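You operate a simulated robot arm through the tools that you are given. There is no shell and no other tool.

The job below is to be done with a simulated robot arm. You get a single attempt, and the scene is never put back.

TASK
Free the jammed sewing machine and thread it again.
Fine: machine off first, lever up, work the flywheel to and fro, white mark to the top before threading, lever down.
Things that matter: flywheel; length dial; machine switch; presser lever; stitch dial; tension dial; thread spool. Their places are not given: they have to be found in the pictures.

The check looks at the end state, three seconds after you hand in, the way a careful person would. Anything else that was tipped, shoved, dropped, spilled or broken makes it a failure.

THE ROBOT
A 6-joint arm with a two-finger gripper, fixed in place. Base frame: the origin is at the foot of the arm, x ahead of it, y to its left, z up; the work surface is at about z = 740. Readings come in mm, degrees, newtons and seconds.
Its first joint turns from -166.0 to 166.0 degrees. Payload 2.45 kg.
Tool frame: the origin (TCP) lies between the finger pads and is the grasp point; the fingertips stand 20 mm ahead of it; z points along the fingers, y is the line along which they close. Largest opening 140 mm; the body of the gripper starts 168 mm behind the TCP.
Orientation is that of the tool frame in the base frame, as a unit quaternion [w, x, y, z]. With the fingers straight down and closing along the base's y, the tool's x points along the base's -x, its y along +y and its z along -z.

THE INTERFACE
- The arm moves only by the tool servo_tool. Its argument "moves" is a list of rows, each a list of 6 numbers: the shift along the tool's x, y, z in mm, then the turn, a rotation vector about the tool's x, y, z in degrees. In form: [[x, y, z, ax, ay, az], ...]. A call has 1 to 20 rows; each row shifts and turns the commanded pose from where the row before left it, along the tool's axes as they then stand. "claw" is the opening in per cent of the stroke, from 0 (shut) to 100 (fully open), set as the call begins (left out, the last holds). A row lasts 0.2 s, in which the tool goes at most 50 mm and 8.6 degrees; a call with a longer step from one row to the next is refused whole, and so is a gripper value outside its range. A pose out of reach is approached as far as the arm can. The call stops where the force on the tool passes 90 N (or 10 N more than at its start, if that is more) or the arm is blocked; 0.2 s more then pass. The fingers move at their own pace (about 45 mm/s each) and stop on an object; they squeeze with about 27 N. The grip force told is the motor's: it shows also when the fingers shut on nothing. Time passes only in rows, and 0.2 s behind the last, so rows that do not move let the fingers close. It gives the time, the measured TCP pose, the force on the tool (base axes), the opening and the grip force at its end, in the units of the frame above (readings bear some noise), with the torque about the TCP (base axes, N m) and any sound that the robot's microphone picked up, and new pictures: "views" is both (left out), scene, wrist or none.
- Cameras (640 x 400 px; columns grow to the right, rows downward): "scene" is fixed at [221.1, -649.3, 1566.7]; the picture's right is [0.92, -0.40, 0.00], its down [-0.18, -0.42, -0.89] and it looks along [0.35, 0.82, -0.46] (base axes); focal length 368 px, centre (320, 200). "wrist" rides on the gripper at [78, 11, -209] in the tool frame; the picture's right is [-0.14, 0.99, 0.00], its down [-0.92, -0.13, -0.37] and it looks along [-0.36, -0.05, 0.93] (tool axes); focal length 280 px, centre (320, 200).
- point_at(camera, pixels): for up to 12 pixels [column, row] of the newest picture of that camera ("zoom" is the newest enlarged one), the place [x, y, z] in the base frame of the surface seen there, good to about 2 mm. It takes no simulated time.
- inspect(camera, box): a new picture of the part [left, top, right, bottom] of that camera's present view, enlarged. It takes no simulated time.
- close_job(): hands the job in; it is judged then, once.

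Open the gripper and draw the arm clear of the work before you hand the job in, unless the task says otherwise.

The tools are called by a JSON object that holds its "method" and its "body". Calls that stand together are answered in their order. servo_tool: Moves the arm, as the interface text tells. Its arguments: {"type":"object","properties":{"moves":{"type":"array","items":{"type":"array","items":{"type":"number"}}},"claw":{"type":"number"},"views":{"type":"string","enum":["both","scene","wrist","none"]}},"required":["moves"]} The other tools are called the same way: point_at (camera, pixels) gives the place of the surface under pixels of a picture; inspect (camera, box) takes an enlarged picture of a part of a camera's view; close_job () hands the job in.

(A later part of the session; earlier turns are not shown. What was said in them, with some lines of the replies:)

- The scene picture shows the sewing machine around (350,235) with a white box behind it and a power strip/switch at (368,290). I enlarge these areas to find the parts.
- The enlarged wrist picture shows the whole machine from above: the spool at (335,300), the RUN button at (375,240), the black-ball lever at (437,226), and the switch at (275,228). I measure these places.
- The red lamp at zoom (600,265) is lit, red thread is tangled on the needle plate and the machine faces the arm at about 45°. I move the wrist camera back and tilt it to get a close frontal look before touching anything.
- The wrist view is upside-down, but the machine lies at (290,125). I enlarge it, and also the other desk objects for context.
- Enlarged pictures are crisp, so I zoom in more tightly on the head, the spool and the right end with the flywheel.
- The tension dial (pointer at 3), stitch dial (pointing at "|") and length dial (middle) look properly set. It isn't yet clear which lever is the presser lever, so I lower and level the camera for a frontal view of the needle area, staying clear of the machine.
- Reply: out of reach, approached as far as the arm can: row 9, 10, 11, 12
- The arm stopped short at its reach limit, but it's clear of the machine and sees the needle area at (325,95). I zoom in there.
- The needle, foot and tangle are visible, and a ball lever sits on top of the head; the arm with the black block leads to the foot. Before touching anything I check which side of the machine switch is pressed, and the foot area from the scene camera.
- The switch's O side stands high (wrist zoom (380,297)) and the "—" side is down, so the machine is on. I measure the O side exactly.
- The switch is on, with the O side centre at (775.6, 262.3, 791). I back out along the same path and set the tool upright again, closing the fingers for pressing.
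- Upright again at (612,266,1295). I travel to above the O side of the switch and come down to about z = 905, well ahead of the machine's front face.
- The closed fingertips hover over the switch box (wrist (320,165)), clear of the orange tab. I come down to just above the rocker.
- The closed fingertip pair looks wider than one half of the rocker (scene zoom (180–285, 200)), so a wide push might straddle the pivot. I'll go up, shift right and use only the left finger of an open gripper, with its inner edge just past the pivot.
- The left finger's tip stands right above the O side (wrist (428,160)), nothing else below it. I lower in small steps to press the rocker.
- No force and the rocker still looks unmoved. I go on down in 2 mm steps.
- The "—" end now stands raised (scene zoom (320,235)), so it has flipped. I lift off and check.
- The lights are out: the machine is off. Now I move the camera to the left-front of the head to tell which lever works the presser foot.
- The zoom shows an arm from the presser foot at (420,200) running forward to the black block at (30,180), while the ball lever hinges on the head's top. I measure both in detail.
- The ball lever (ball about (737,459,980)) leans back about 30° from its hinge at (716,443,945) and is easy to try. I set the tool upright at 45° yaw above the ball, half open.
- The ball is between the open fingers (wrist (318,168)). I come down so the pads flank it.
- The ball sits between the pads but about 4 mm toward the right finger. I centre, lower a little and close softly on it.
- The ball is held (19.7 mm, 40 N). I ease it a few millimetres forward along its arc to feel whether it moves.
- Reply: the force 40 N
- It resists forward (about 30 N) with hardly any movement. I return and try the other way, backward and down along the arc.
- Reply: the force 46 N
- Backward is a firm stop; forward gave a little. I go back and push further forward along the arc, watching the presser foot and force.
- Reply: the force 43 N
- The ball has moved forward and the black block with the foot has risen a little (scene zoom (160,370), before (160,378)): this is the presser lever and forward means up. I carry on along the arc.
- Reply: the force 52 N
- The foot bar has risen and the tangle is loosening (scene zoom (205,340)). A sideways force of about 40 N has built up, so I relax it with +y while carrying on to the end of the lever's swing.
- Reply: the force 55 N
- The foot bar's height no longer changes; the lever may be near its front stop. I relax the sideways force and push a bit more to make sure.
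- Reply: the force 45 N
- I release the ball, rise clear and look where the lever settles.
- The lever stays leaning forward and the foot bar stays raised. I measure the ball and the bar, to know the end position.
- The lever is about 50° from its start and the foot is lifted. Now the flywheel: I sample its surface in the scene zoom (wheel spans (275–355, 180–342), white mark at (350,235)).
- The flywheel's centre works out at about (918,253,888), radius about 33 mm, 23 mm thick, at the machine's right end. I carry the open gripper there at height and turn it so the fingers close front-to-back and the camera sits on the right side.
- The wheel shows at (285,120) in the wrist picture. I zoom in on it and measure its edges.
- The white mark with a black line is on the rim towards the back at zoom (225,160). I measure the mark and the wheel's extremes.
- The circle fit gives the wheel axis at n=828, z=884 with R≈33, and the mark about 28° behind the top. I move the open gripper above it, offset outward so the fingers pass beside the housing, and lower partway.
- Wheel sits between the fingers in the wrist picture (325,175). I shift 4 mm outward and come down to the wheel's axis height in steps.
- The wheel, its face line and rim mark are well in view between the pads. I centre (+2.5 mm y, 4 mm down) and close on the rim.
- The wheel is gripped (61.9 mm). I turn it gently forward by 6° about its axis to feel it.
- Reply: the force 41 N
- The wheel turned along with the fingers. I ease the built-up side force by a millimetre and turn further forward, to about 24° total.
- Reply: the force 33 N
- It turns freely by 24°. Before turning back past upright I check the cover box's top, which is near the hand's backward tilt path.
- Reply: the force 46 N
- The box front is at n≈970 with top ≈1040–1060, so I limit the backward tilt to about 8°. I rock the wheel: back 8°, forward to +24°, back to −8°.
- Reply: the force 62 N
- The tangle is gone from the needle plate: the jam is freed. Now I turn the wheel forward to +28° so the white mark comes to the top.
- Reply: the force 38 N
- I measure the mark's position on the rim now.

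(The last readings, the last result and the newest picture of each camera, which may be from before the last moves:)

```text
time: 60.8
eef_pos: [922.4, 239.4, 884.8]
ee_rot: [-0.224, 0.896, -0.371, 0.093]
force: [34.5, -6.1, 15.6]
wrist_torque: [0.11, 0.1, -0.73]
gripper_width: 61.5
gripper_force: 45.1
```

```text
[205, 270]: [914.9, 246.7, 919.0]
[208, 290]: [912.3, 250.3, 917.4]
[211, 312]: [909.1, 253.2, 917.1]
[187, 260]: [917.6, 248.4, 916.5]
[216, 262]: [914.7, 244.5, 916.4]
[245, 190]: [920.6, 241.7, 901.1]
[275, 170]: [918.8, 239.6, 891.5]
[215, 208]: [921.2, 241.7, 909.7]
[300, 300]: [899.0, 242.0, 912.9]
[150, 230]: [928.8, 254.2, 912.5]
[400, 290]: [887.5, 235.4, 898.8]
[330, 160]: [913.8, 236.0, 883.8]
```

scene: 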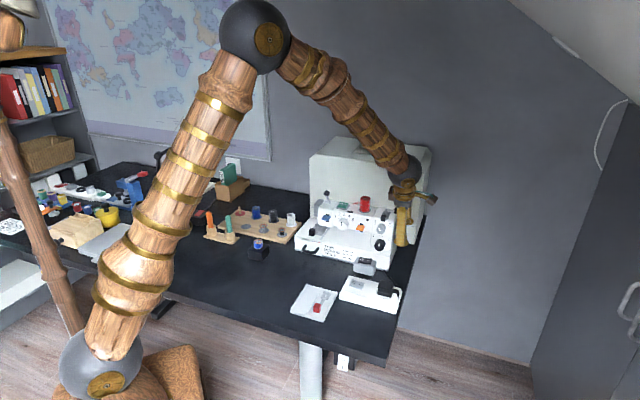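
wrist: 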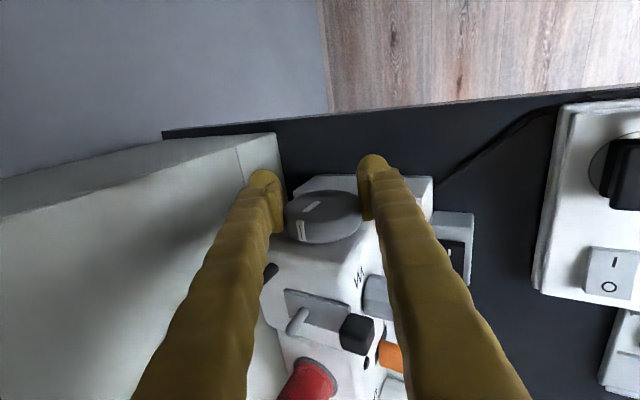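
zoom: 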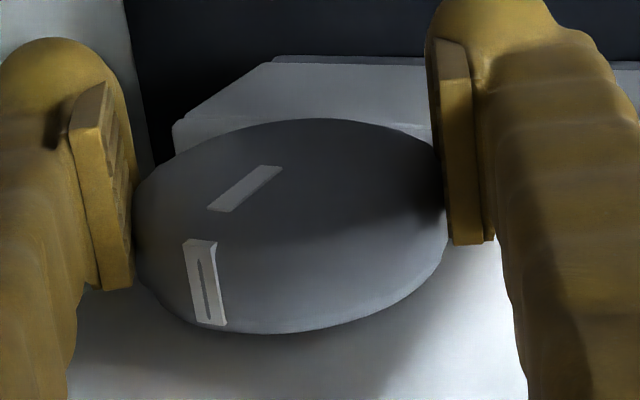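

The mark's corners are at equal height (z≈916.5) and centred over the axis (n≈827.6 against 828): the mark is at the top. I release and withdraw along the finger direction.

{"method": "servo_tool", "body": {"moves": [[0, 0, 0, 0, 0, 0], [0, 0, 0, 0, 0, 0], [0, 0, 0, 0, 0, 0], [0, 0, 0, 0, 0, 0], [0, 0, 0, 0, 0, 0], [0, 0, -20, 0, 0, 0], [0, 0, -25, 0, 0, 0], [0, 0, -30, 0, 0, 0], [0, 0, -30, 0, 0, 0], [0, 0, 0, 0, 0, 0]], "claw": 80, "views": "both"}}

{"method": "inspect", "body": {"camera": "wrist", "box": [230, 100, 430, 260]}}

```text
time: 63.0
eef_pos: [886.4, 202.1, 976.8]
ee_rot: [-0.224, 0.896, -0.372, 0.093]
force: [0.7, 0.7, -0.3]
wrist_torque: [0.03, 0.01, 0.01]
gripper_width: 111.9
gripper_force: 0.1
```

scene: 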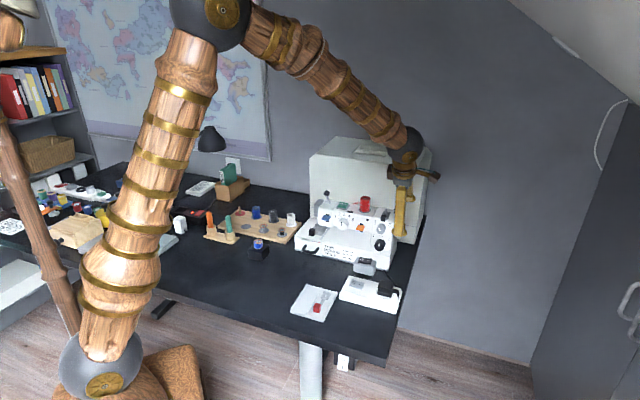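
wrist: 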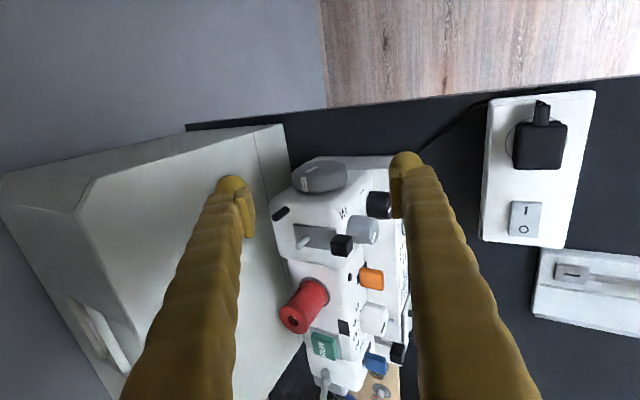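

```text
2.50 times, centred on (330, 180) of wrist
```

zoom: 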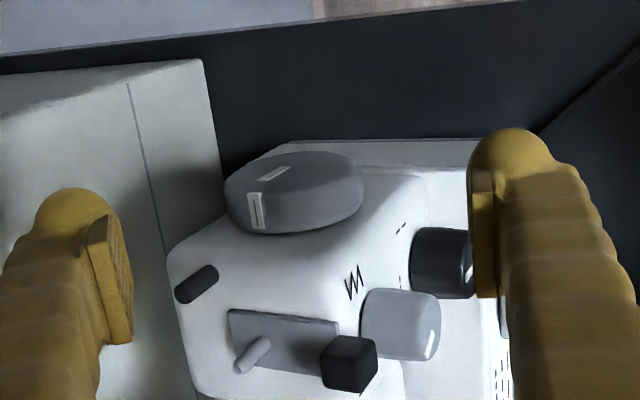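

I check that the mark has stayed at the top after release.

{"method": "inspect", "body": {"camera": "wrist", "box": [280, 145, 360, 205]}}

{"method": "inspect", "body": {"camera": "scene", "box": [300, 180, 380, 250]}}

{"method": "point_at", "body": {"camera": "wrist", "pixels": [[304, 183], [305, 188], [304, 179], [302, 183], [308, 184], [312, 171], [304, 319], [310, 295]]}}

```text
6.67 times, centred on (320, 175) of wrist
```

zoom: 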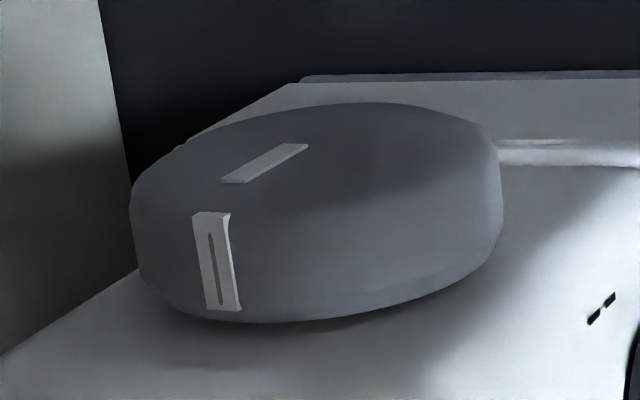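

```text
5.71 times, centred on (340, 215) of scene
```

zoom: 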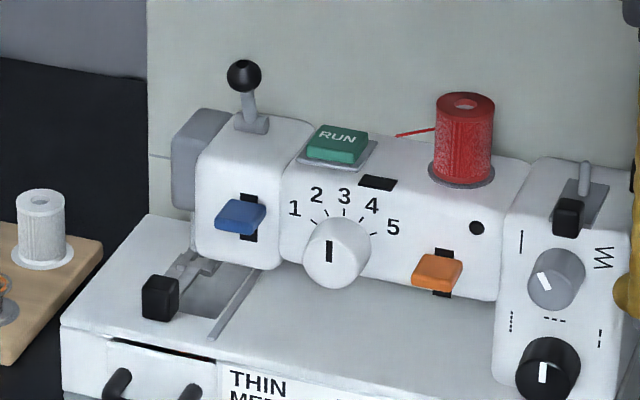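

```text
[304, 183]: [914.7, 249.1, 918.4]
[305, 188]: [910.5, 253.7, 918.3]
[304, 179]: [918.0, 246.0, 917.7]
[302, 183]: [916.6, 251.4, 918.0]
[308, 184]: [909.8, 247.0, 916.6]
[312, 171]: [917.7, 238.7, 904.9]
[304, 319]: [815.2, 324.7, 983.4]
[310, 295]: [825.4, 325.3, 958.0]
```

The mark's centre (914.7,249.1,918.4) lies right over the axis, so the wheel stays put. I bring the tool upright, rise and turn back to look closely at the head for the threading part.

{"method": "servo_tool", "body": {"moves": [[0, 0, -30, 0, 0, 0], [0, 0, 0, -7, 0, 0], [0, 0, 0, -7, 0, 0], [0, 0, 0, -7, 0, 0], [0, 0, 0, -7, 0, 0], [0, 0, -45, 0, 0, 0], [0, 0, -45, 0, 0, 0], [0, 0, -10, 0, 0, 8.2], [0, 0, 0, 0, 0, 8.2], [0, 0, 0, 0, 0, 8.2], [0, 0, 0, 0, 0, 8.2], [0, 0, 0, 0, 0, 8.2], [0, 0, 0, 0, 0, 8.2], [0, 0, 0, 0, 0, 8.2], [0, 0, 0, 0, 0, 8.2], [0, 0, 0, 0, 0, 8.2], [0, 0, 0, 0, 0, 8.2], [0, 0, 0, 0, 0, 8], [0, 0, 0, 0, 0, 0]], "claw": 0, "views": "wrist"}}

```text
time: 67.0
eef_pos: [878.5, 193.0, 1104.0]
ee_rot: [0.001, -0.382, 0.924, 0.001]
force: [-0.7, 0.7, 0.6]
wrist_torque: [-0.01, -0.02, 0.01]
gripper_width: 0.0
gripper_force: 27.0
```

wrist: 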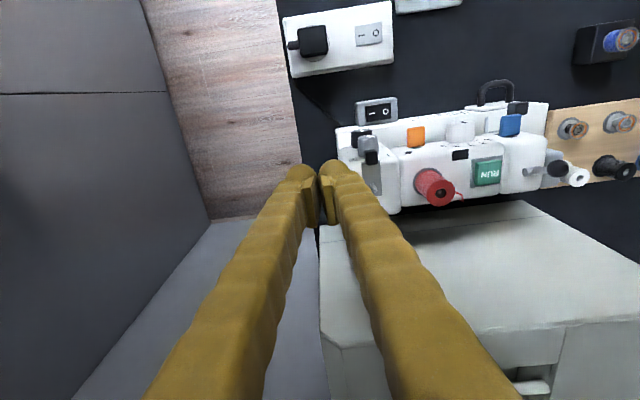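

I move the camera to the front of the head, tilted, for a close look at the blue tab, the needle and the thread.

{"method": "servo_tool", "body": {"moves": [[12, 44, 0, 0, 0, 0], [12, 44, 0, 0, 0, 0], [12, 44, 0, 0, 0, 0], [12, 44, 0, 0, 0, 0], [12, 44, 0, 0, 0, 0], [12, 44, 0, 0, 0, 0], [0, 0, 0, 0, -8, 0], [0, 0, 0, 0, -8, 0], [0, 0, 0, 0, -8, 0], [0, 0, 0, 0, -8, 0], [0, 0, 0, 0, -8, 0], [0, 0, 0, 0, 0, 0]], "views": "wrist"}}

{"method": "inspect", "body": {"camera": "wrist", "box": [160, 40, 400, 190]}}

{"method": "inspect", "body": {"camera": "scene", "box": [310, 180, 375, 240]}}

```text
time: 69.6
eef_pos: [639.4, 330.1, 1104.8]
ee_rot: [0.316, -0.359, 0.868, 0.131]
force: [-1.0, 0.9, 1.4]
wrist_torque: [0.01, 0.02, 0.01]
gripper_width: 0.0
gripper_force: 27.0
```

wrist: 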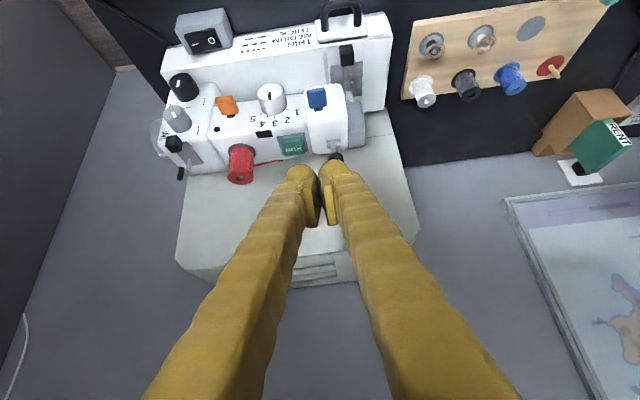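

```text
2.67 times, centred on (280, 115) of wrist
```

zoom: 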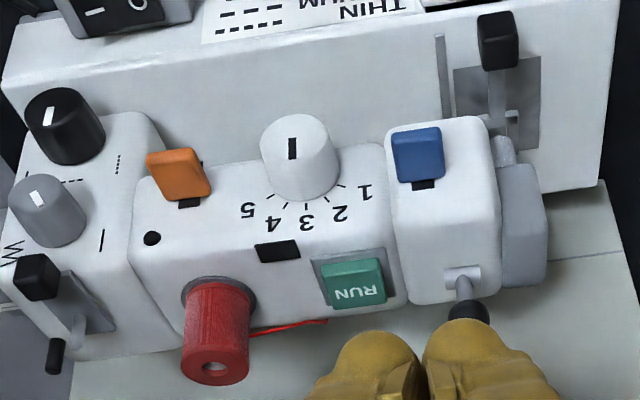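

```text
6.67 times, centred on (342, 210) of scene
```

zoom: 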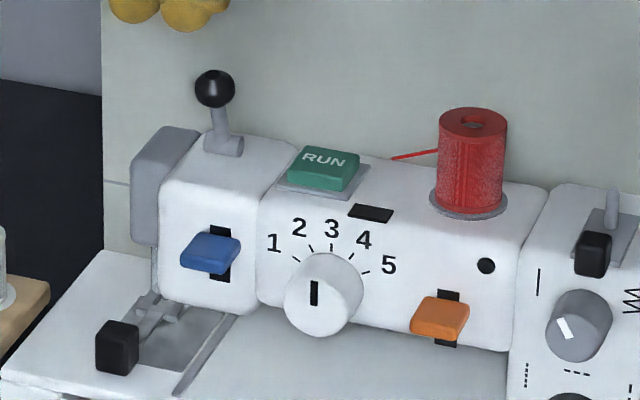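

{"method": "inspect", "body": {"camera": "wrist", "box": [320, 40, 380, 100]}}

{"method": "inspect", "body": {"camera": "wrist", "box": [290, 80, 350, 125]}}

{"method": "inspect", "body": {"camera": "wrist", "box": [210, 130, 320, 190]}}

{"method": "inspect", "body": {"camera": "scene", "box": [318, 215, 350, 240]}}

```text
6.67 times, centred on (350, 70) of wrist
```

zoom: 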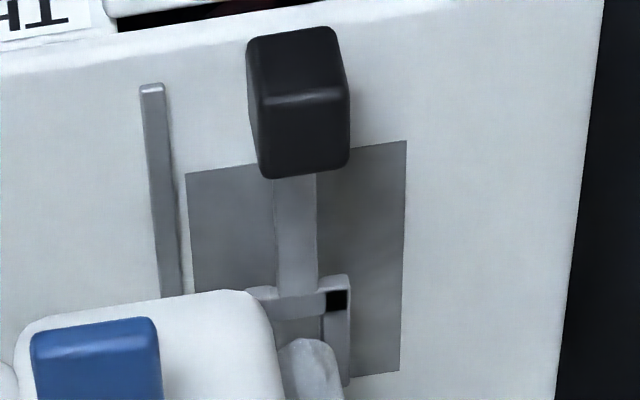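

```text
8.89 times, centred on (320, 102) of wrist
```

zoom: 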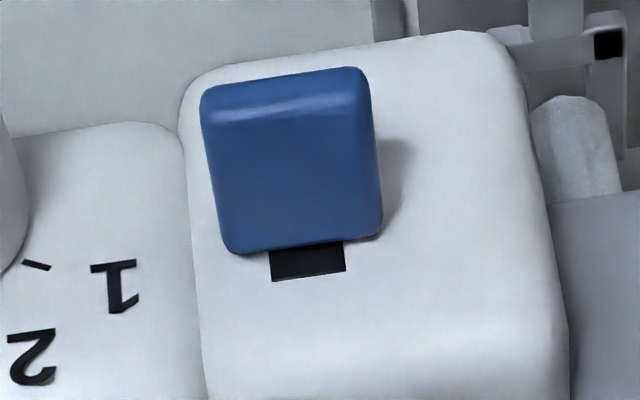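

```text
5.82 times, centred on (265, 160) of wrist
```

zoom: 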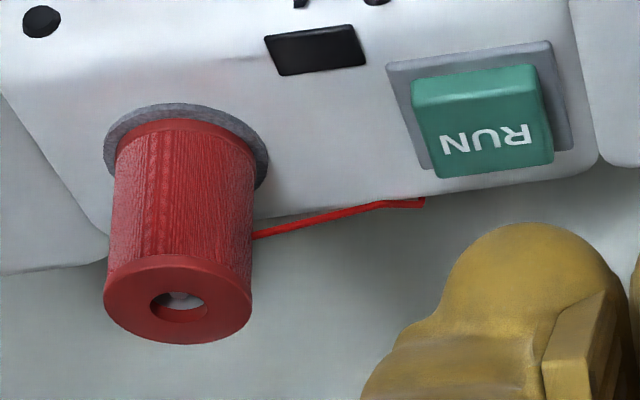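

```text
16.00 times, centred on (334, 228) of scene
```

zoom: 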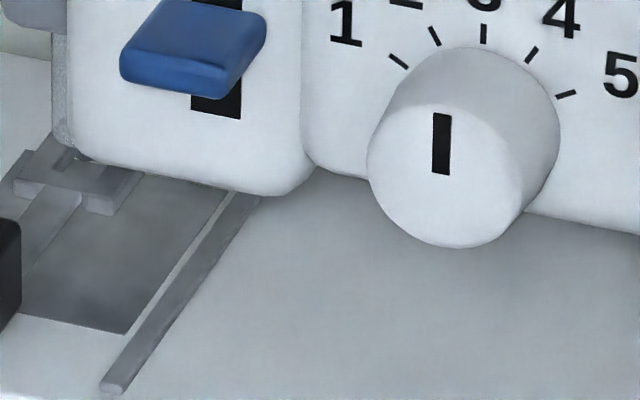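

The spool's thread ends loose behind RUN (zoom (420,200)), and the blue tab on the needle head sits high in its vertical slot — a push-down threader. I measure it.

{"method": "point_at", "body": {"camera": "wrist", "pixels": [[316.6, 97.5], [310, 103], [324, 102], [310, 92], [325, 90], [318, 106], [320, 109.5], [335, 105], [317, 88.5]]}}

{"method": "point_at", "body": {"camera": "scene", "pixels": [[328, 221], [332, 217], [330, 218], [325, 219], [328, 223.5]]}}

```text
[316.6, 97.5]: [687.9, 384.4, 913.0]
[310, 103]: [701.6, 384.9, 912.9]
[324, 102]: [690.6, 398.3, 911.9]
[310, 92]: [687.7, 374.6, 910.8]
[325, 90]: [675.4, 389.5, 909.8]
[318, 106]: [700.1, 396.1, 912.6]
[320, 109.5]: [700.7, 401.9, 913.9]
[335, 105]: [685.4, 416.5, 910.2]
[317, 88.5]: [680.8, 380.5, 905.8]
```

```text
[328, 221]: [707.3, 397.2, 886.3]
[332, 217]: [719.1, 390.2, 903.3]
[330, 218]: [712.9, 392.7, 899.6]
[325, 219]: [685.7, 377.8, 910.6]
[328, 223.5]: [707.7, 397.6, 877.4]
```

The blue tab spans n 754–782 at l≈−204 with its top at z=913. I set the tool upright, move over the tab's front half and come down to just above it with closed fingers.

{"method": "servo_tool", "body": {"moves": [[0, 0, 0, 0, 8, 0], [0, 0, 0, 0, 8, 0], [0, 0, 0, 0, 8, 0], [0, 0, 0, 0, 8, 0], [0, 0, 0, 0, 8, 0], [-35, 3.2, 0, 0, 0, 0], [-34.7, 3.3, 0, 0, 0, 0], [0, 0, 45, 0, 0, 0], [0, 0, 45, 0, 0, 0], [0, 0, 40, 0, 0, 0], [0, 0, 25, 0, 0, 0], [0, 0, 0, 0, 0, 0]], "claw": 0, "views": "both"}}

{"method": "inspect", "body": {"camera": "scene", "box": [300, 180, 380, 250]}}

```text
time: 72.2
eef_pos: [687.6, 381.2, 949.4]
ee_rot: [0.0, -0.383, 0.924, -0.001]
force: [0.1, 0.1, -0.2]
wrist_torque: [-0.05, 0.01, 0.01]
gripper_width: 0.1
gripper_force: 27.0
```

scene: 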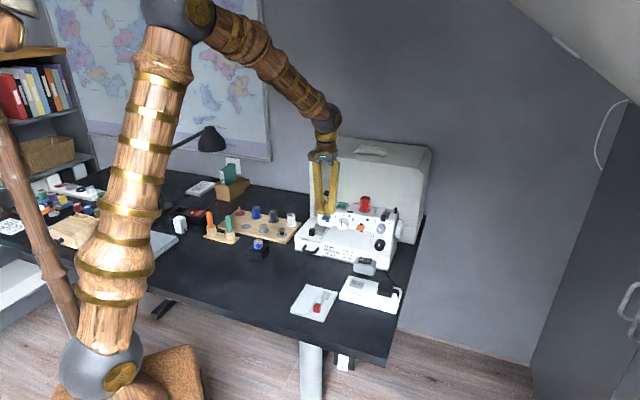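
wrist: 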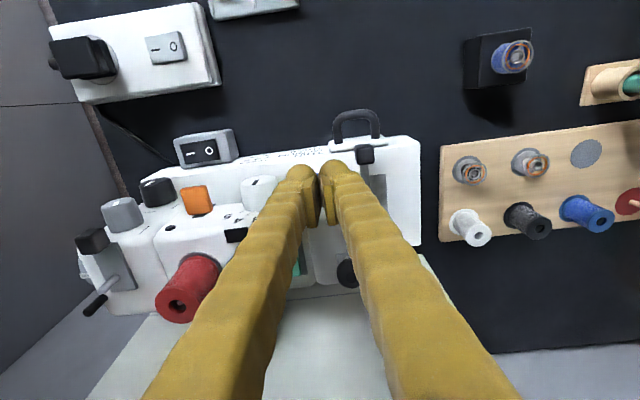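

```text
5.71 times, centred on (340, 215) of scene
```

zoom: 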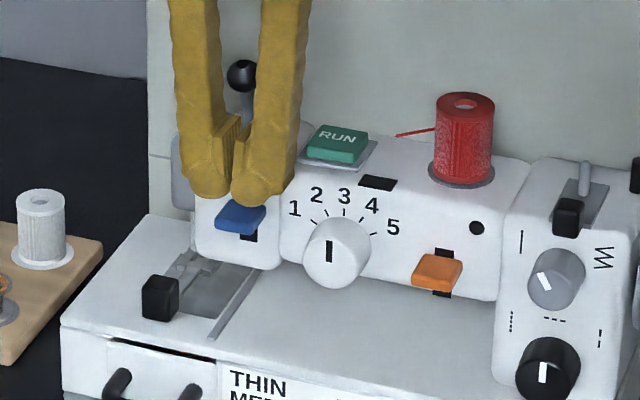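

The fingertips stand right above the blue tab (scene zoom (240,215)). I press down in small steps.

{"method": "servo_tool", "body": {"moves": [[0, 3, 6, 0, 0, 0], [0, 0, 6, 0, 0, 0], [0, 0, 4, 0, 0, 0], [0, 0, 3, 0, 0, 0], [0, 0, 3, 0, 0, 0], [0, 0, 3, 0, 0, 0], [0, 0, 3, 0, 0, 0], [0, 0, 0, 0, 0, 0]], "views": "wrist"}}

{"method": "inspect", "body": {"camera": "scene", "box": [300, 180, 380, 250]}}

```text
time: 74.0
eef_pos: [683.6, 384.6, 921.0]
ee_rot: [0.0, -0.382, 0.924, 0.0]
force: [-1.1, -1.3, 3.0]
wrist_torque: [-0.03, 0.0, 0.0]
gripper_width: 5.9
gripper_force: 29.4
```

wrist: 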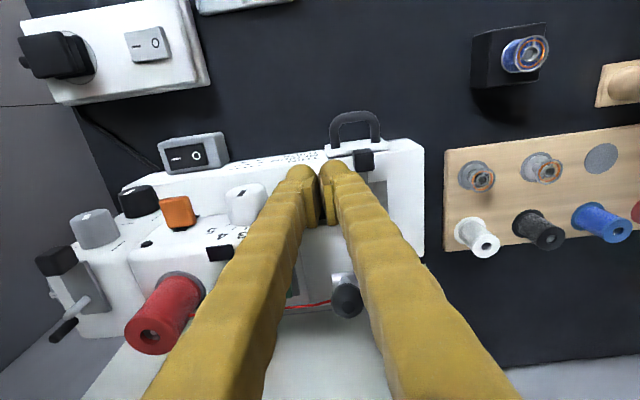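

```text
5.71 times, centred on (340, 215) of scene
```

zoom: 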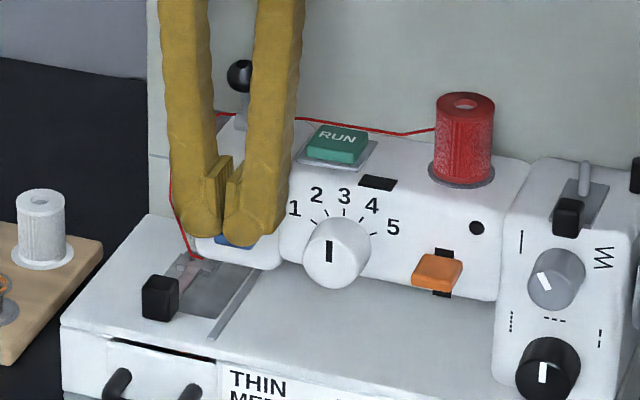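

Pressing the blue tab threaded it: a red thread now runs from the spool over the head and down to the needle (scene zoom (170,190)). I lift off and check.

{"method": "servo_tool", "body": {"moves": [[0, 0, -15, 0, 0, 0], [0, 0, -30, 0, 0, 0], [0, 0, -45, 0, 0, 0], [0, 0, -45, 0, 0, 0], [0, 0, -45, 0, 0, 0], [0, 0, 0, 0, 0, 0]], "views": "both"}}

{"method": "inspect", "body": {"camera": "scene", "box": [300, 180, 380, 250]}}

{"method": "inspect", "body": {"camera": "wrist", "box": [240, 80, 420, 210]}}

```text
time: 75.4
eef_pos: [686.5, 384.8, 1102.1]
ee_rot: [0.001, -0.383, 0.924, 0.001]
force: [0.4, -0.4, -0.3]
wrist_torque: [0.04, 0.01, 0.0]
gripper_width: 0.0
gripper_force: 28.9
```

scene: 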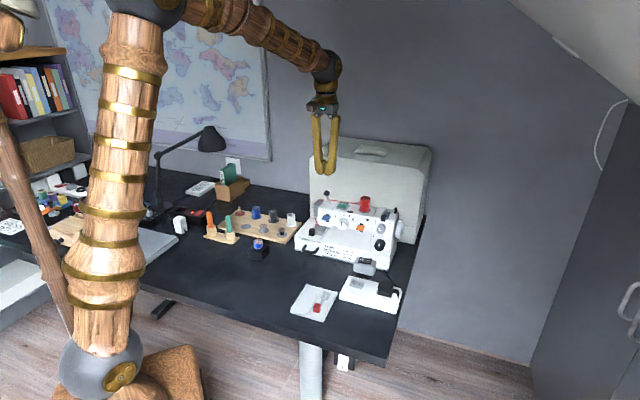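
wrist: 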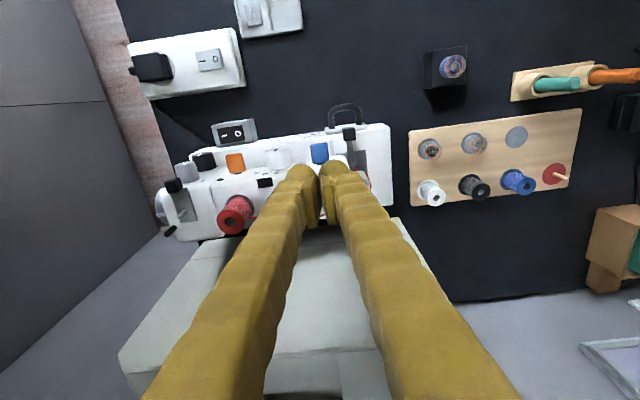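

```text
5.71 times, centred on (340, 215) of scene
```

zoom: 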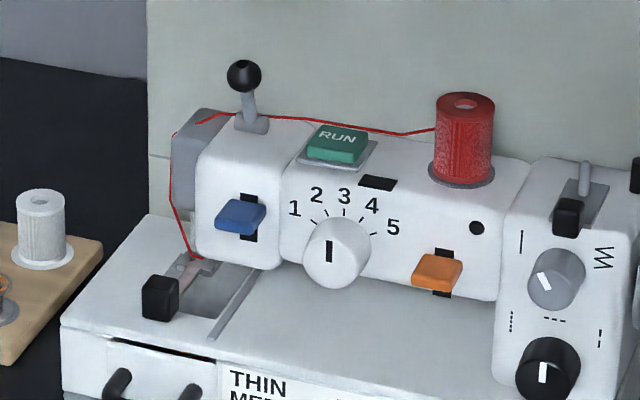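

```text
3.08 times, centred on (330, 145) of wrist
```

zoom: 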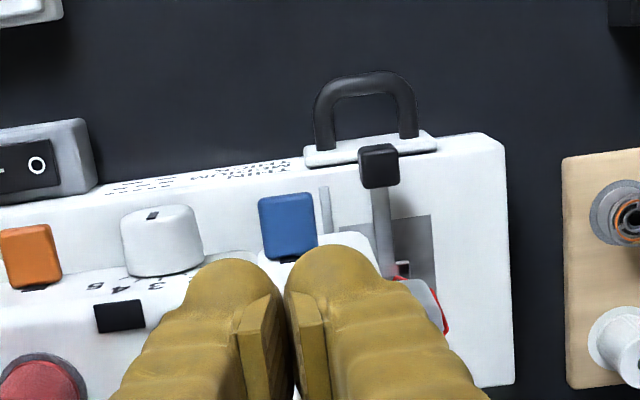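

Threading is done and the blue tab has sprung back. Last step: presser lever down. I bring the closed fingers in front of the ball (ball now about (711,430,983)) to push it back.

{"method": "servo_tool", "body": {"moves": [[-10.9, 15, 0, 0, 0, 0], [0, 0, 40, 0, 0, 0], [0, 0, 40, 0, 0, 0], [0, 0, 34, 0, 0, 0], [0, 0, 0, 0, 0, 0]], "claw": 0, "views": "both"}}

{"method": "inspect", "body": {"camera": "scene", "box": [300, 170, 380, 240]}}

{"method": "inspect", "body": {"camera": "wrist", "box": [240, 110, 420, 240]}}

```text
time: 76.6
eef_pos: [681.0, 401.5, 985.3]
ee_rot: [0.0, -0.383, 0.924, 0.0]
force: [0.3, 0.1, 0.2]
wrist_torque: [0.01, -0.01, -0.03]
gripper_width: 0.0
gripper_force: 29.1
```

scene: 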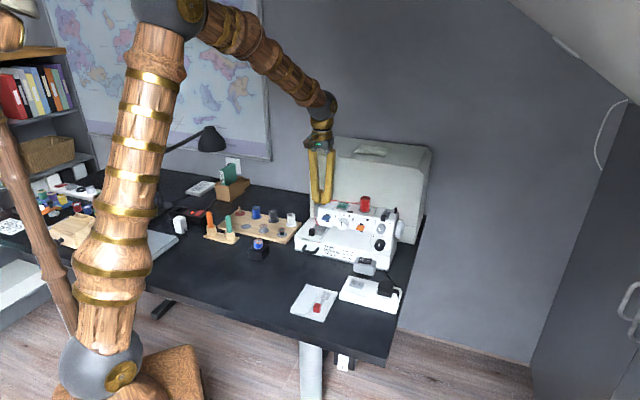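
wrist: 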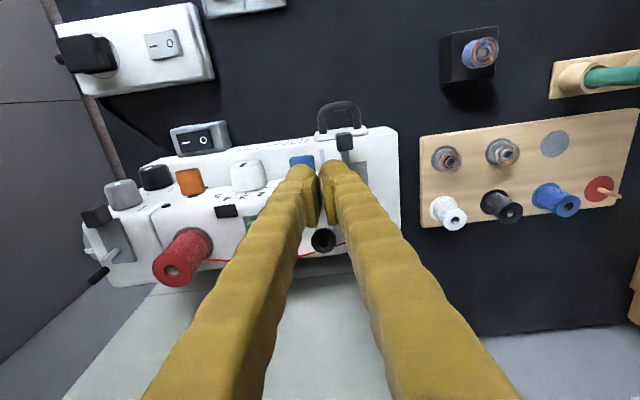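

```text
5.71 times, centred on (340, 205) of scene
```

zoom: 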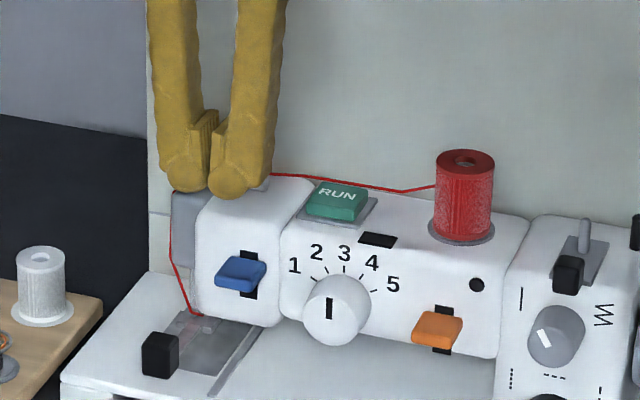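

```text
3.08 times, centred on (330, 175) of wrist
```

zoom: 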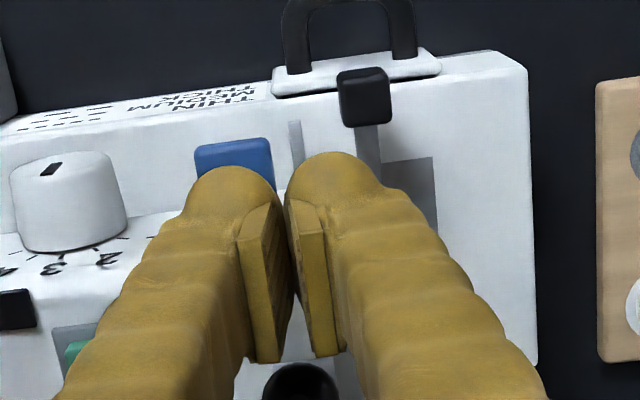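

The fingers are right in front of the ball (wrist (323,238)). I push it backward in 5 mm steps, watching the force.

{"method": "servo_tool", "body": {"moves": [[-5, 0, 0, 0, 0, 0], [-5, 0, 0, 0, 0, 0], [-4, 0, -1, 0, 0, 0], [-4, 0, -1, 0, 0, 0], [-4, 0, -1, 0, 0, 0], [-4, 0, 0, 0, 0, 0], [-4, 0, 0, 0, 0, 0], [-4, 0, 0, 0, 0, 0], [-4, 0, 0, 0, 0, 0], [0, 0, 0, 0, 0, 0]], "views": "wrist"}}

{"method": "inspect", "body": {"camera": "scene", "box": [300, 170, 380, 240]}}

```text
time: 78.8
eef_pos: [707.6, 428.8, 989.6]
ee_rot: [0.0, -0.383, 0.924, 0.001]
force: [1.0, 0.2, -0.1]
wrist_torque: [0.03, -0.02, -0.02]
gripper_width: 0.0
gripper_force: 28.9
```

wrist: 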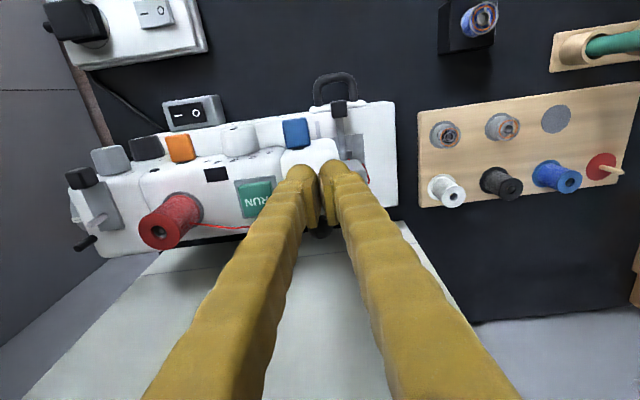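

```text
5.71 times, centred on (340, 205) of scene
```

zoom: 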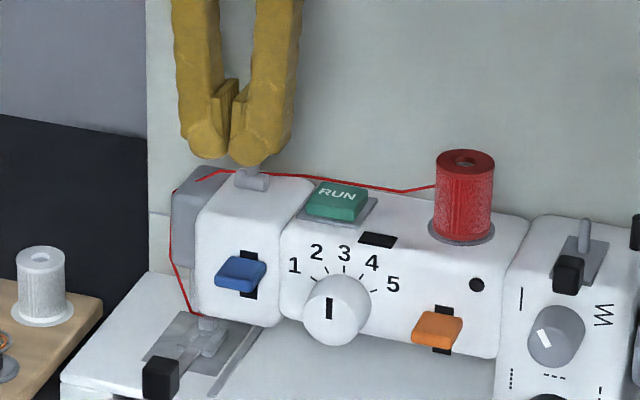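

The foot bar is back down (block at scene zoom (160,375)) and the force is nil — the lever snapped over. I retreat forward, then up, and measure the ball.

{"method": "servo_tool", "body": {"moves": [[10, 0, 0, 0, 0, 0], [0, 0, -40, 0, 0, 0], [0, 0, -45, 0, 0, 0], [30, 0, -20, 0, 0, 0], [40, 0, 0, 0, 0, 0], [40, 0, 0, 0, 0, 0], [0, 0, 0, 0, 0, 0]], "claw": 0, "views": "both"}}

{"method": "inspect", "body": {"camera": "scene", "box": [300, 170, 380, 240]}}

{"method": "inspect", "body": {"camera": "wrist", "box": [160, 80, 420, 240]}}

```text
time: 80.4
eef_pos: [624.7, 345.3, 1094.9]
ee_rot: [0.001, -0.383, 0.924, 0.0]
force: [1.5, 0.5, -0.6]
wrist_torque: [-0.03, -0.01, 0.01]
gripper_width: 0.1
gripper_force: 29.4
```

scene: 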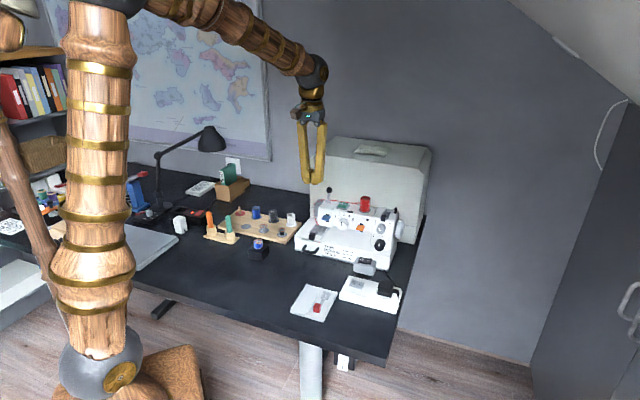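
wrist: 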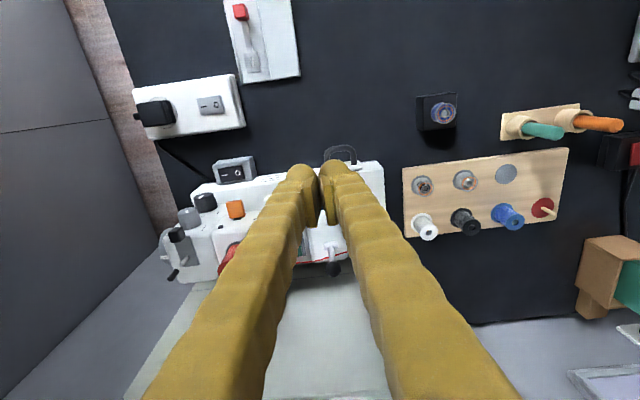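

```text
5.71 times, centred on (340, 205) of scene
```

zoom: 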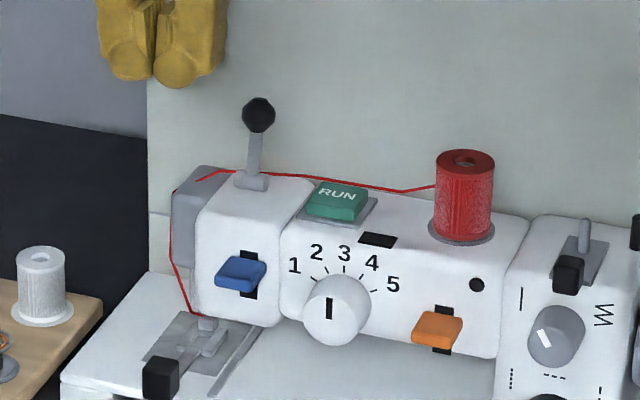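

```text
2.46 times, centred on (290, 160) of wrist
```

zoom: 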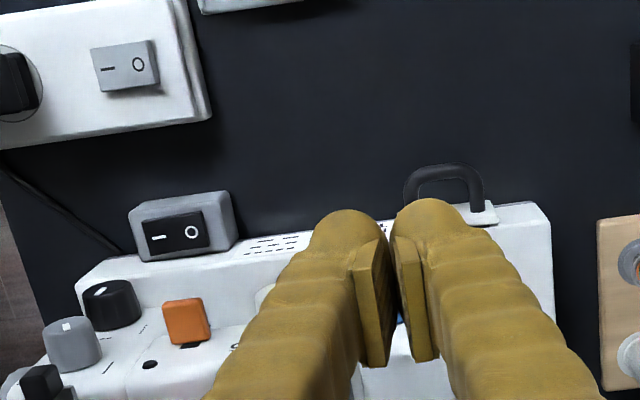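

The ball is at zoom (258,115), still some 11 mm short of its original rear stop at (265,115). I go back and push it the rest of the way.

{"method": "servo_tool", "body": {"moves": [[-40, 0, 0, 0, 0, 0], [-40, 0, 0, 0, 0, 0], [-28, 0, 20, 0, 0, 0], [0, 0, 45, 0, 0, 0], [0, 0, 40, 0, 0, 0], [0, 0, 2, 0, 0, 0], [-8, 0, 0, 0, 0, 0], [-5, 0, 0, 0, 0, 0], [-4, 0, 1, 0, 0, 0], [-3, 0, 1, 0, 0, 0], [-3, 0, 1, 0, 0, 0], [0, 0, 0, 0, 0, 0]], "claw": 0, "views": "wrist"}}

{"method": "inspect", "body": {"camera": "scene", "box": [300, 170, 380, 240]}}

```text
time: 83.0
eef_pos: [716.7, 438.0, 984.6]
ee_rot: [0.0, -0.383, 0.924, 0.001]
force: [0.7, 0.7, 1.1]
wrist_torque: [0.0, 0.0, 0.01]
gripper_width: 0.0
gripper_force: 29.5
```

wrist: 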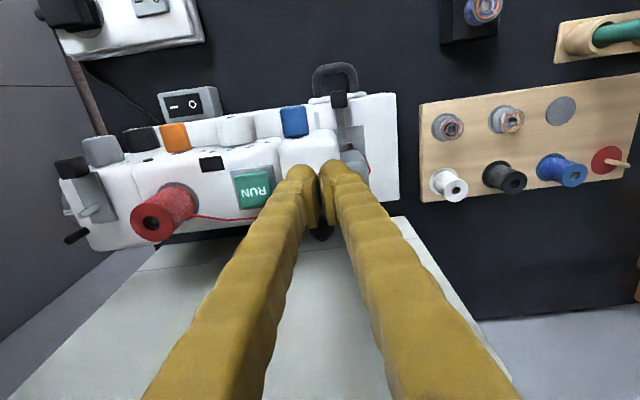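

```text
5.71 times, centred on (340, 205) of scene
```

zoom: 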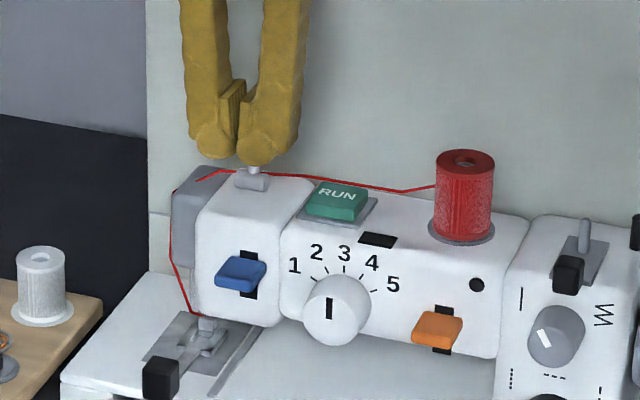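

Still no stop felt at n≈819. I push on in 2 mm steps until the rear stop resists.

{"method": "servo_tool", "body": {"moves": [[-2, 0, 0, 0, 0, 0], [-2, 0, 0, 0, 0, 0], [-1, 0, 0, 0, 0, 0], [0, 0, 0, 0, 0, 0]], "views": "none"}}

{"method": "servo_tool", "body": {"moves": [[-1, 0, 0, 0, 0, 0], [-1, 0, 0, 0, 0, 0], [0, 0, 0, 0, 0, 0]], "views": "wrist"}}

{"method": "inspect", "body": {"camera": "scene", "box": [300, 170, 380, 240]}}

```text
time: 84.0
eef_pos: [718.5, 440.1, 984.8]
ee_rot: [-0.001, -0.383, 0.924, 0.0]
force: [-10.4, -38.7, 7.6]
wrist_torque: [-0.19, 0.16, -0.59]
gripper_width: 0.1
gripper_force: 29.6
```

```text
time: 84.8
eef_pos: [718.6, 440.1, 985.0]
ee_rot: [-0.001, -0.383, 0.924, 0.0]
force: [-40.9, -78.4, 20.3]
wrist_torque: [-0.42, 0.27, -1.08]
gripper_width: 0.2
gripper_force: 29.8
```

wrist: 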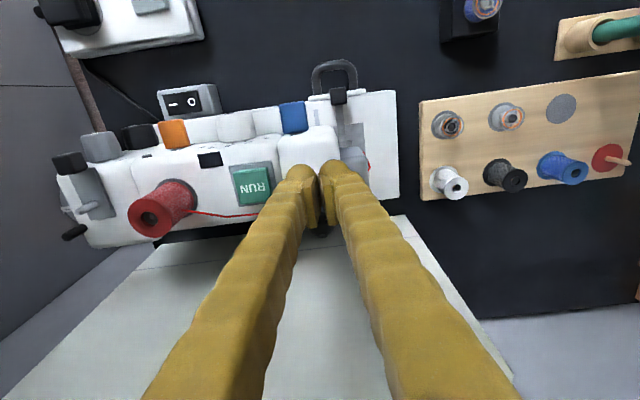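

```text
5.71 times, centred on (340, 205) of scene
```

zoom: 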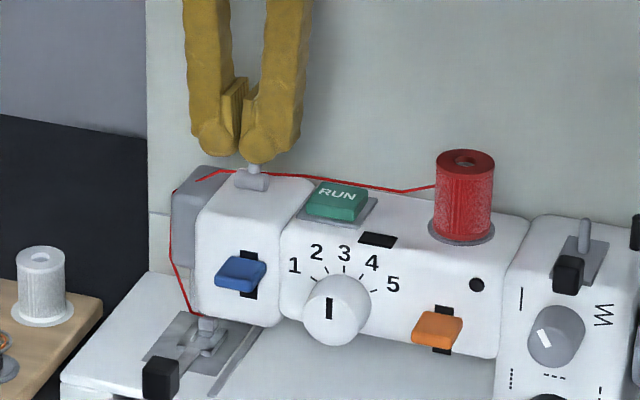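

The lever is firmly at its rear stop (force over 80 N and no more movement). I back off forward, rise and draw the arm well clear with the gripper opening.

{"method": "servo_tool", "body": {"moves": [[3, 0, 0, 0, 0, 0], [12, 0, 0, 0, 0, 0], [0, 0, -40, 0, 0, 0], [0, 0, -45, 0, 0, 0], [30, 0, -30, 0, 0, 0], [40, 0, -20, 0, 0, 0], [40, 0, 0, 0, 0, 0], [40, 0, 0, 0, 0, 0], [0, 0, 0, 0, 0, 0]], "claw": 0, "views": "none"}}

{"method": "servo_tool", "body": {"moves": [[0, 0, -40, 0, 0, 0], [0, 0, -40, 0, 0, 0], [0, 0, 0, 0, 0, 0], [0, 0, 0, 0, 0, 0], [0, 0, 0, 0, 0, 0], [0, 0, 0, 0, 0, 0], [0, 0, 0, 0, 0, 0], [0, 0, 0, 0, 0, 0]], "claw": 100, "views": "both"}}

{"method": "inspect", "body": {"camera": "scene", "box": [300, 170, 380, 240]}}

{"method": "inspect", "body": {"camera": "scene", "box": [350, 190, 420, 280]}}

{"method": "inspect", "body": {"camera": "wrist", "box": [120, 80, 440, 280]}}

```text
time: 86.8
eef_pos: [600.8, 330.3, 1121.4]
ee_rot: [0.0, -0.383, 0.924, 0.001]
force: [0.7, -0.1, 0.4]
wrist_torque: [-0.02, 0.01, 0.03]
gripper_width: 0.0
gripper_force: 29.6
```

```text
time: 88.6
eef_pos: [604.6, 327.7, 1198.5]
ee_rot: [0.0, -0.383, 0.924, 0.0]
force: [-0.3, -0.2, 0.7]
wrist_torque: [0.02, 0.0, 0.02]
gripper_width: 139.9
gripper_force: 0.2
```

scene: 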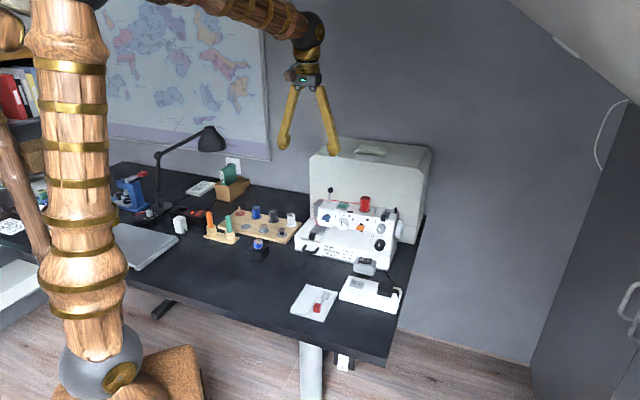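
wrist: 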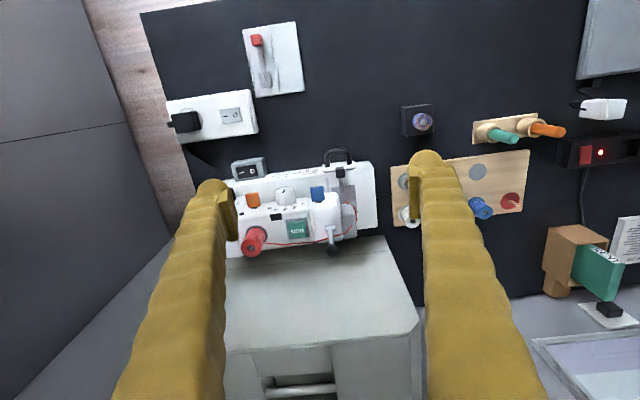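

```text
5.71 times, centred on (340, 205) of scene
```

zoom: 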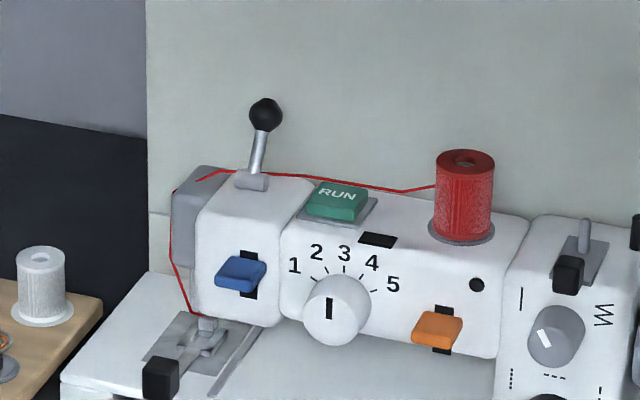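

```text
4.44 times, centred on (385, 235) of scene
```

zoom: 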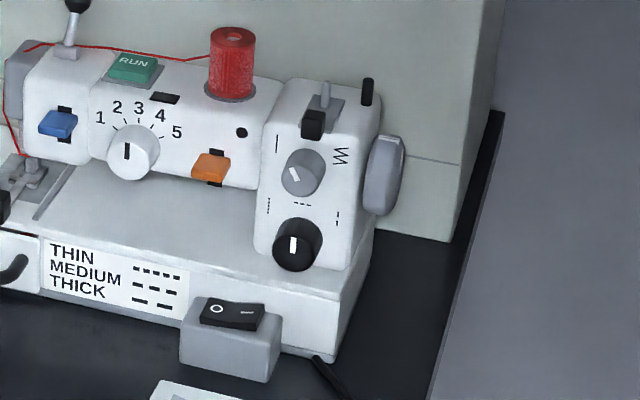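

```text
2.00 times, centred on (280, 180) of wrist
```

zoom: 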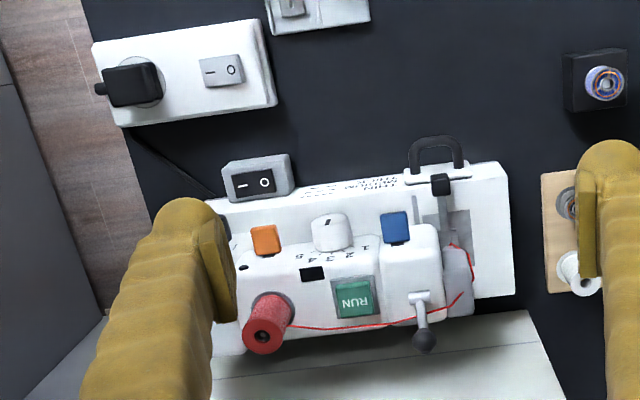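

Everything is in order: the switch shows O down, the tangle is gone, the thread runs from the spool to the needle, and the white mark is at the top. The presser lever is back at its rear (down) stop, the dials are unchanged, and the open gripper is clear. I hand the job in.

{"method": "close_job", "body": {}}

```text
The job is handed in.
```

The sewing machine is free of the jam and threaded again. I handed the job in with the gripper open and the arm clear of the work.

- **Switch:** I turned the machine off first, and both lights went out. It is still off, since the task did not say to turn it back on.
- **Jam:** With the presser lever up, I rocked the flywheel to and fro, and the red tangle disappeared from the needle plate.
- **Flywheel:** The white mark measured right over the axis after I let go of the wheel.
- **Threading:** Nothing was labelled as the threader, so I judged it to be the blue tab on the head. I pressed it with the mark at the top, and the red thread then ran from the spool over the head and down to the needle.
- **Presser lever:** It is back down against its rear stop.
- **Dials and other objects:** The tension, stitch and length dials look unchanged, and nothing else in view looked moved.
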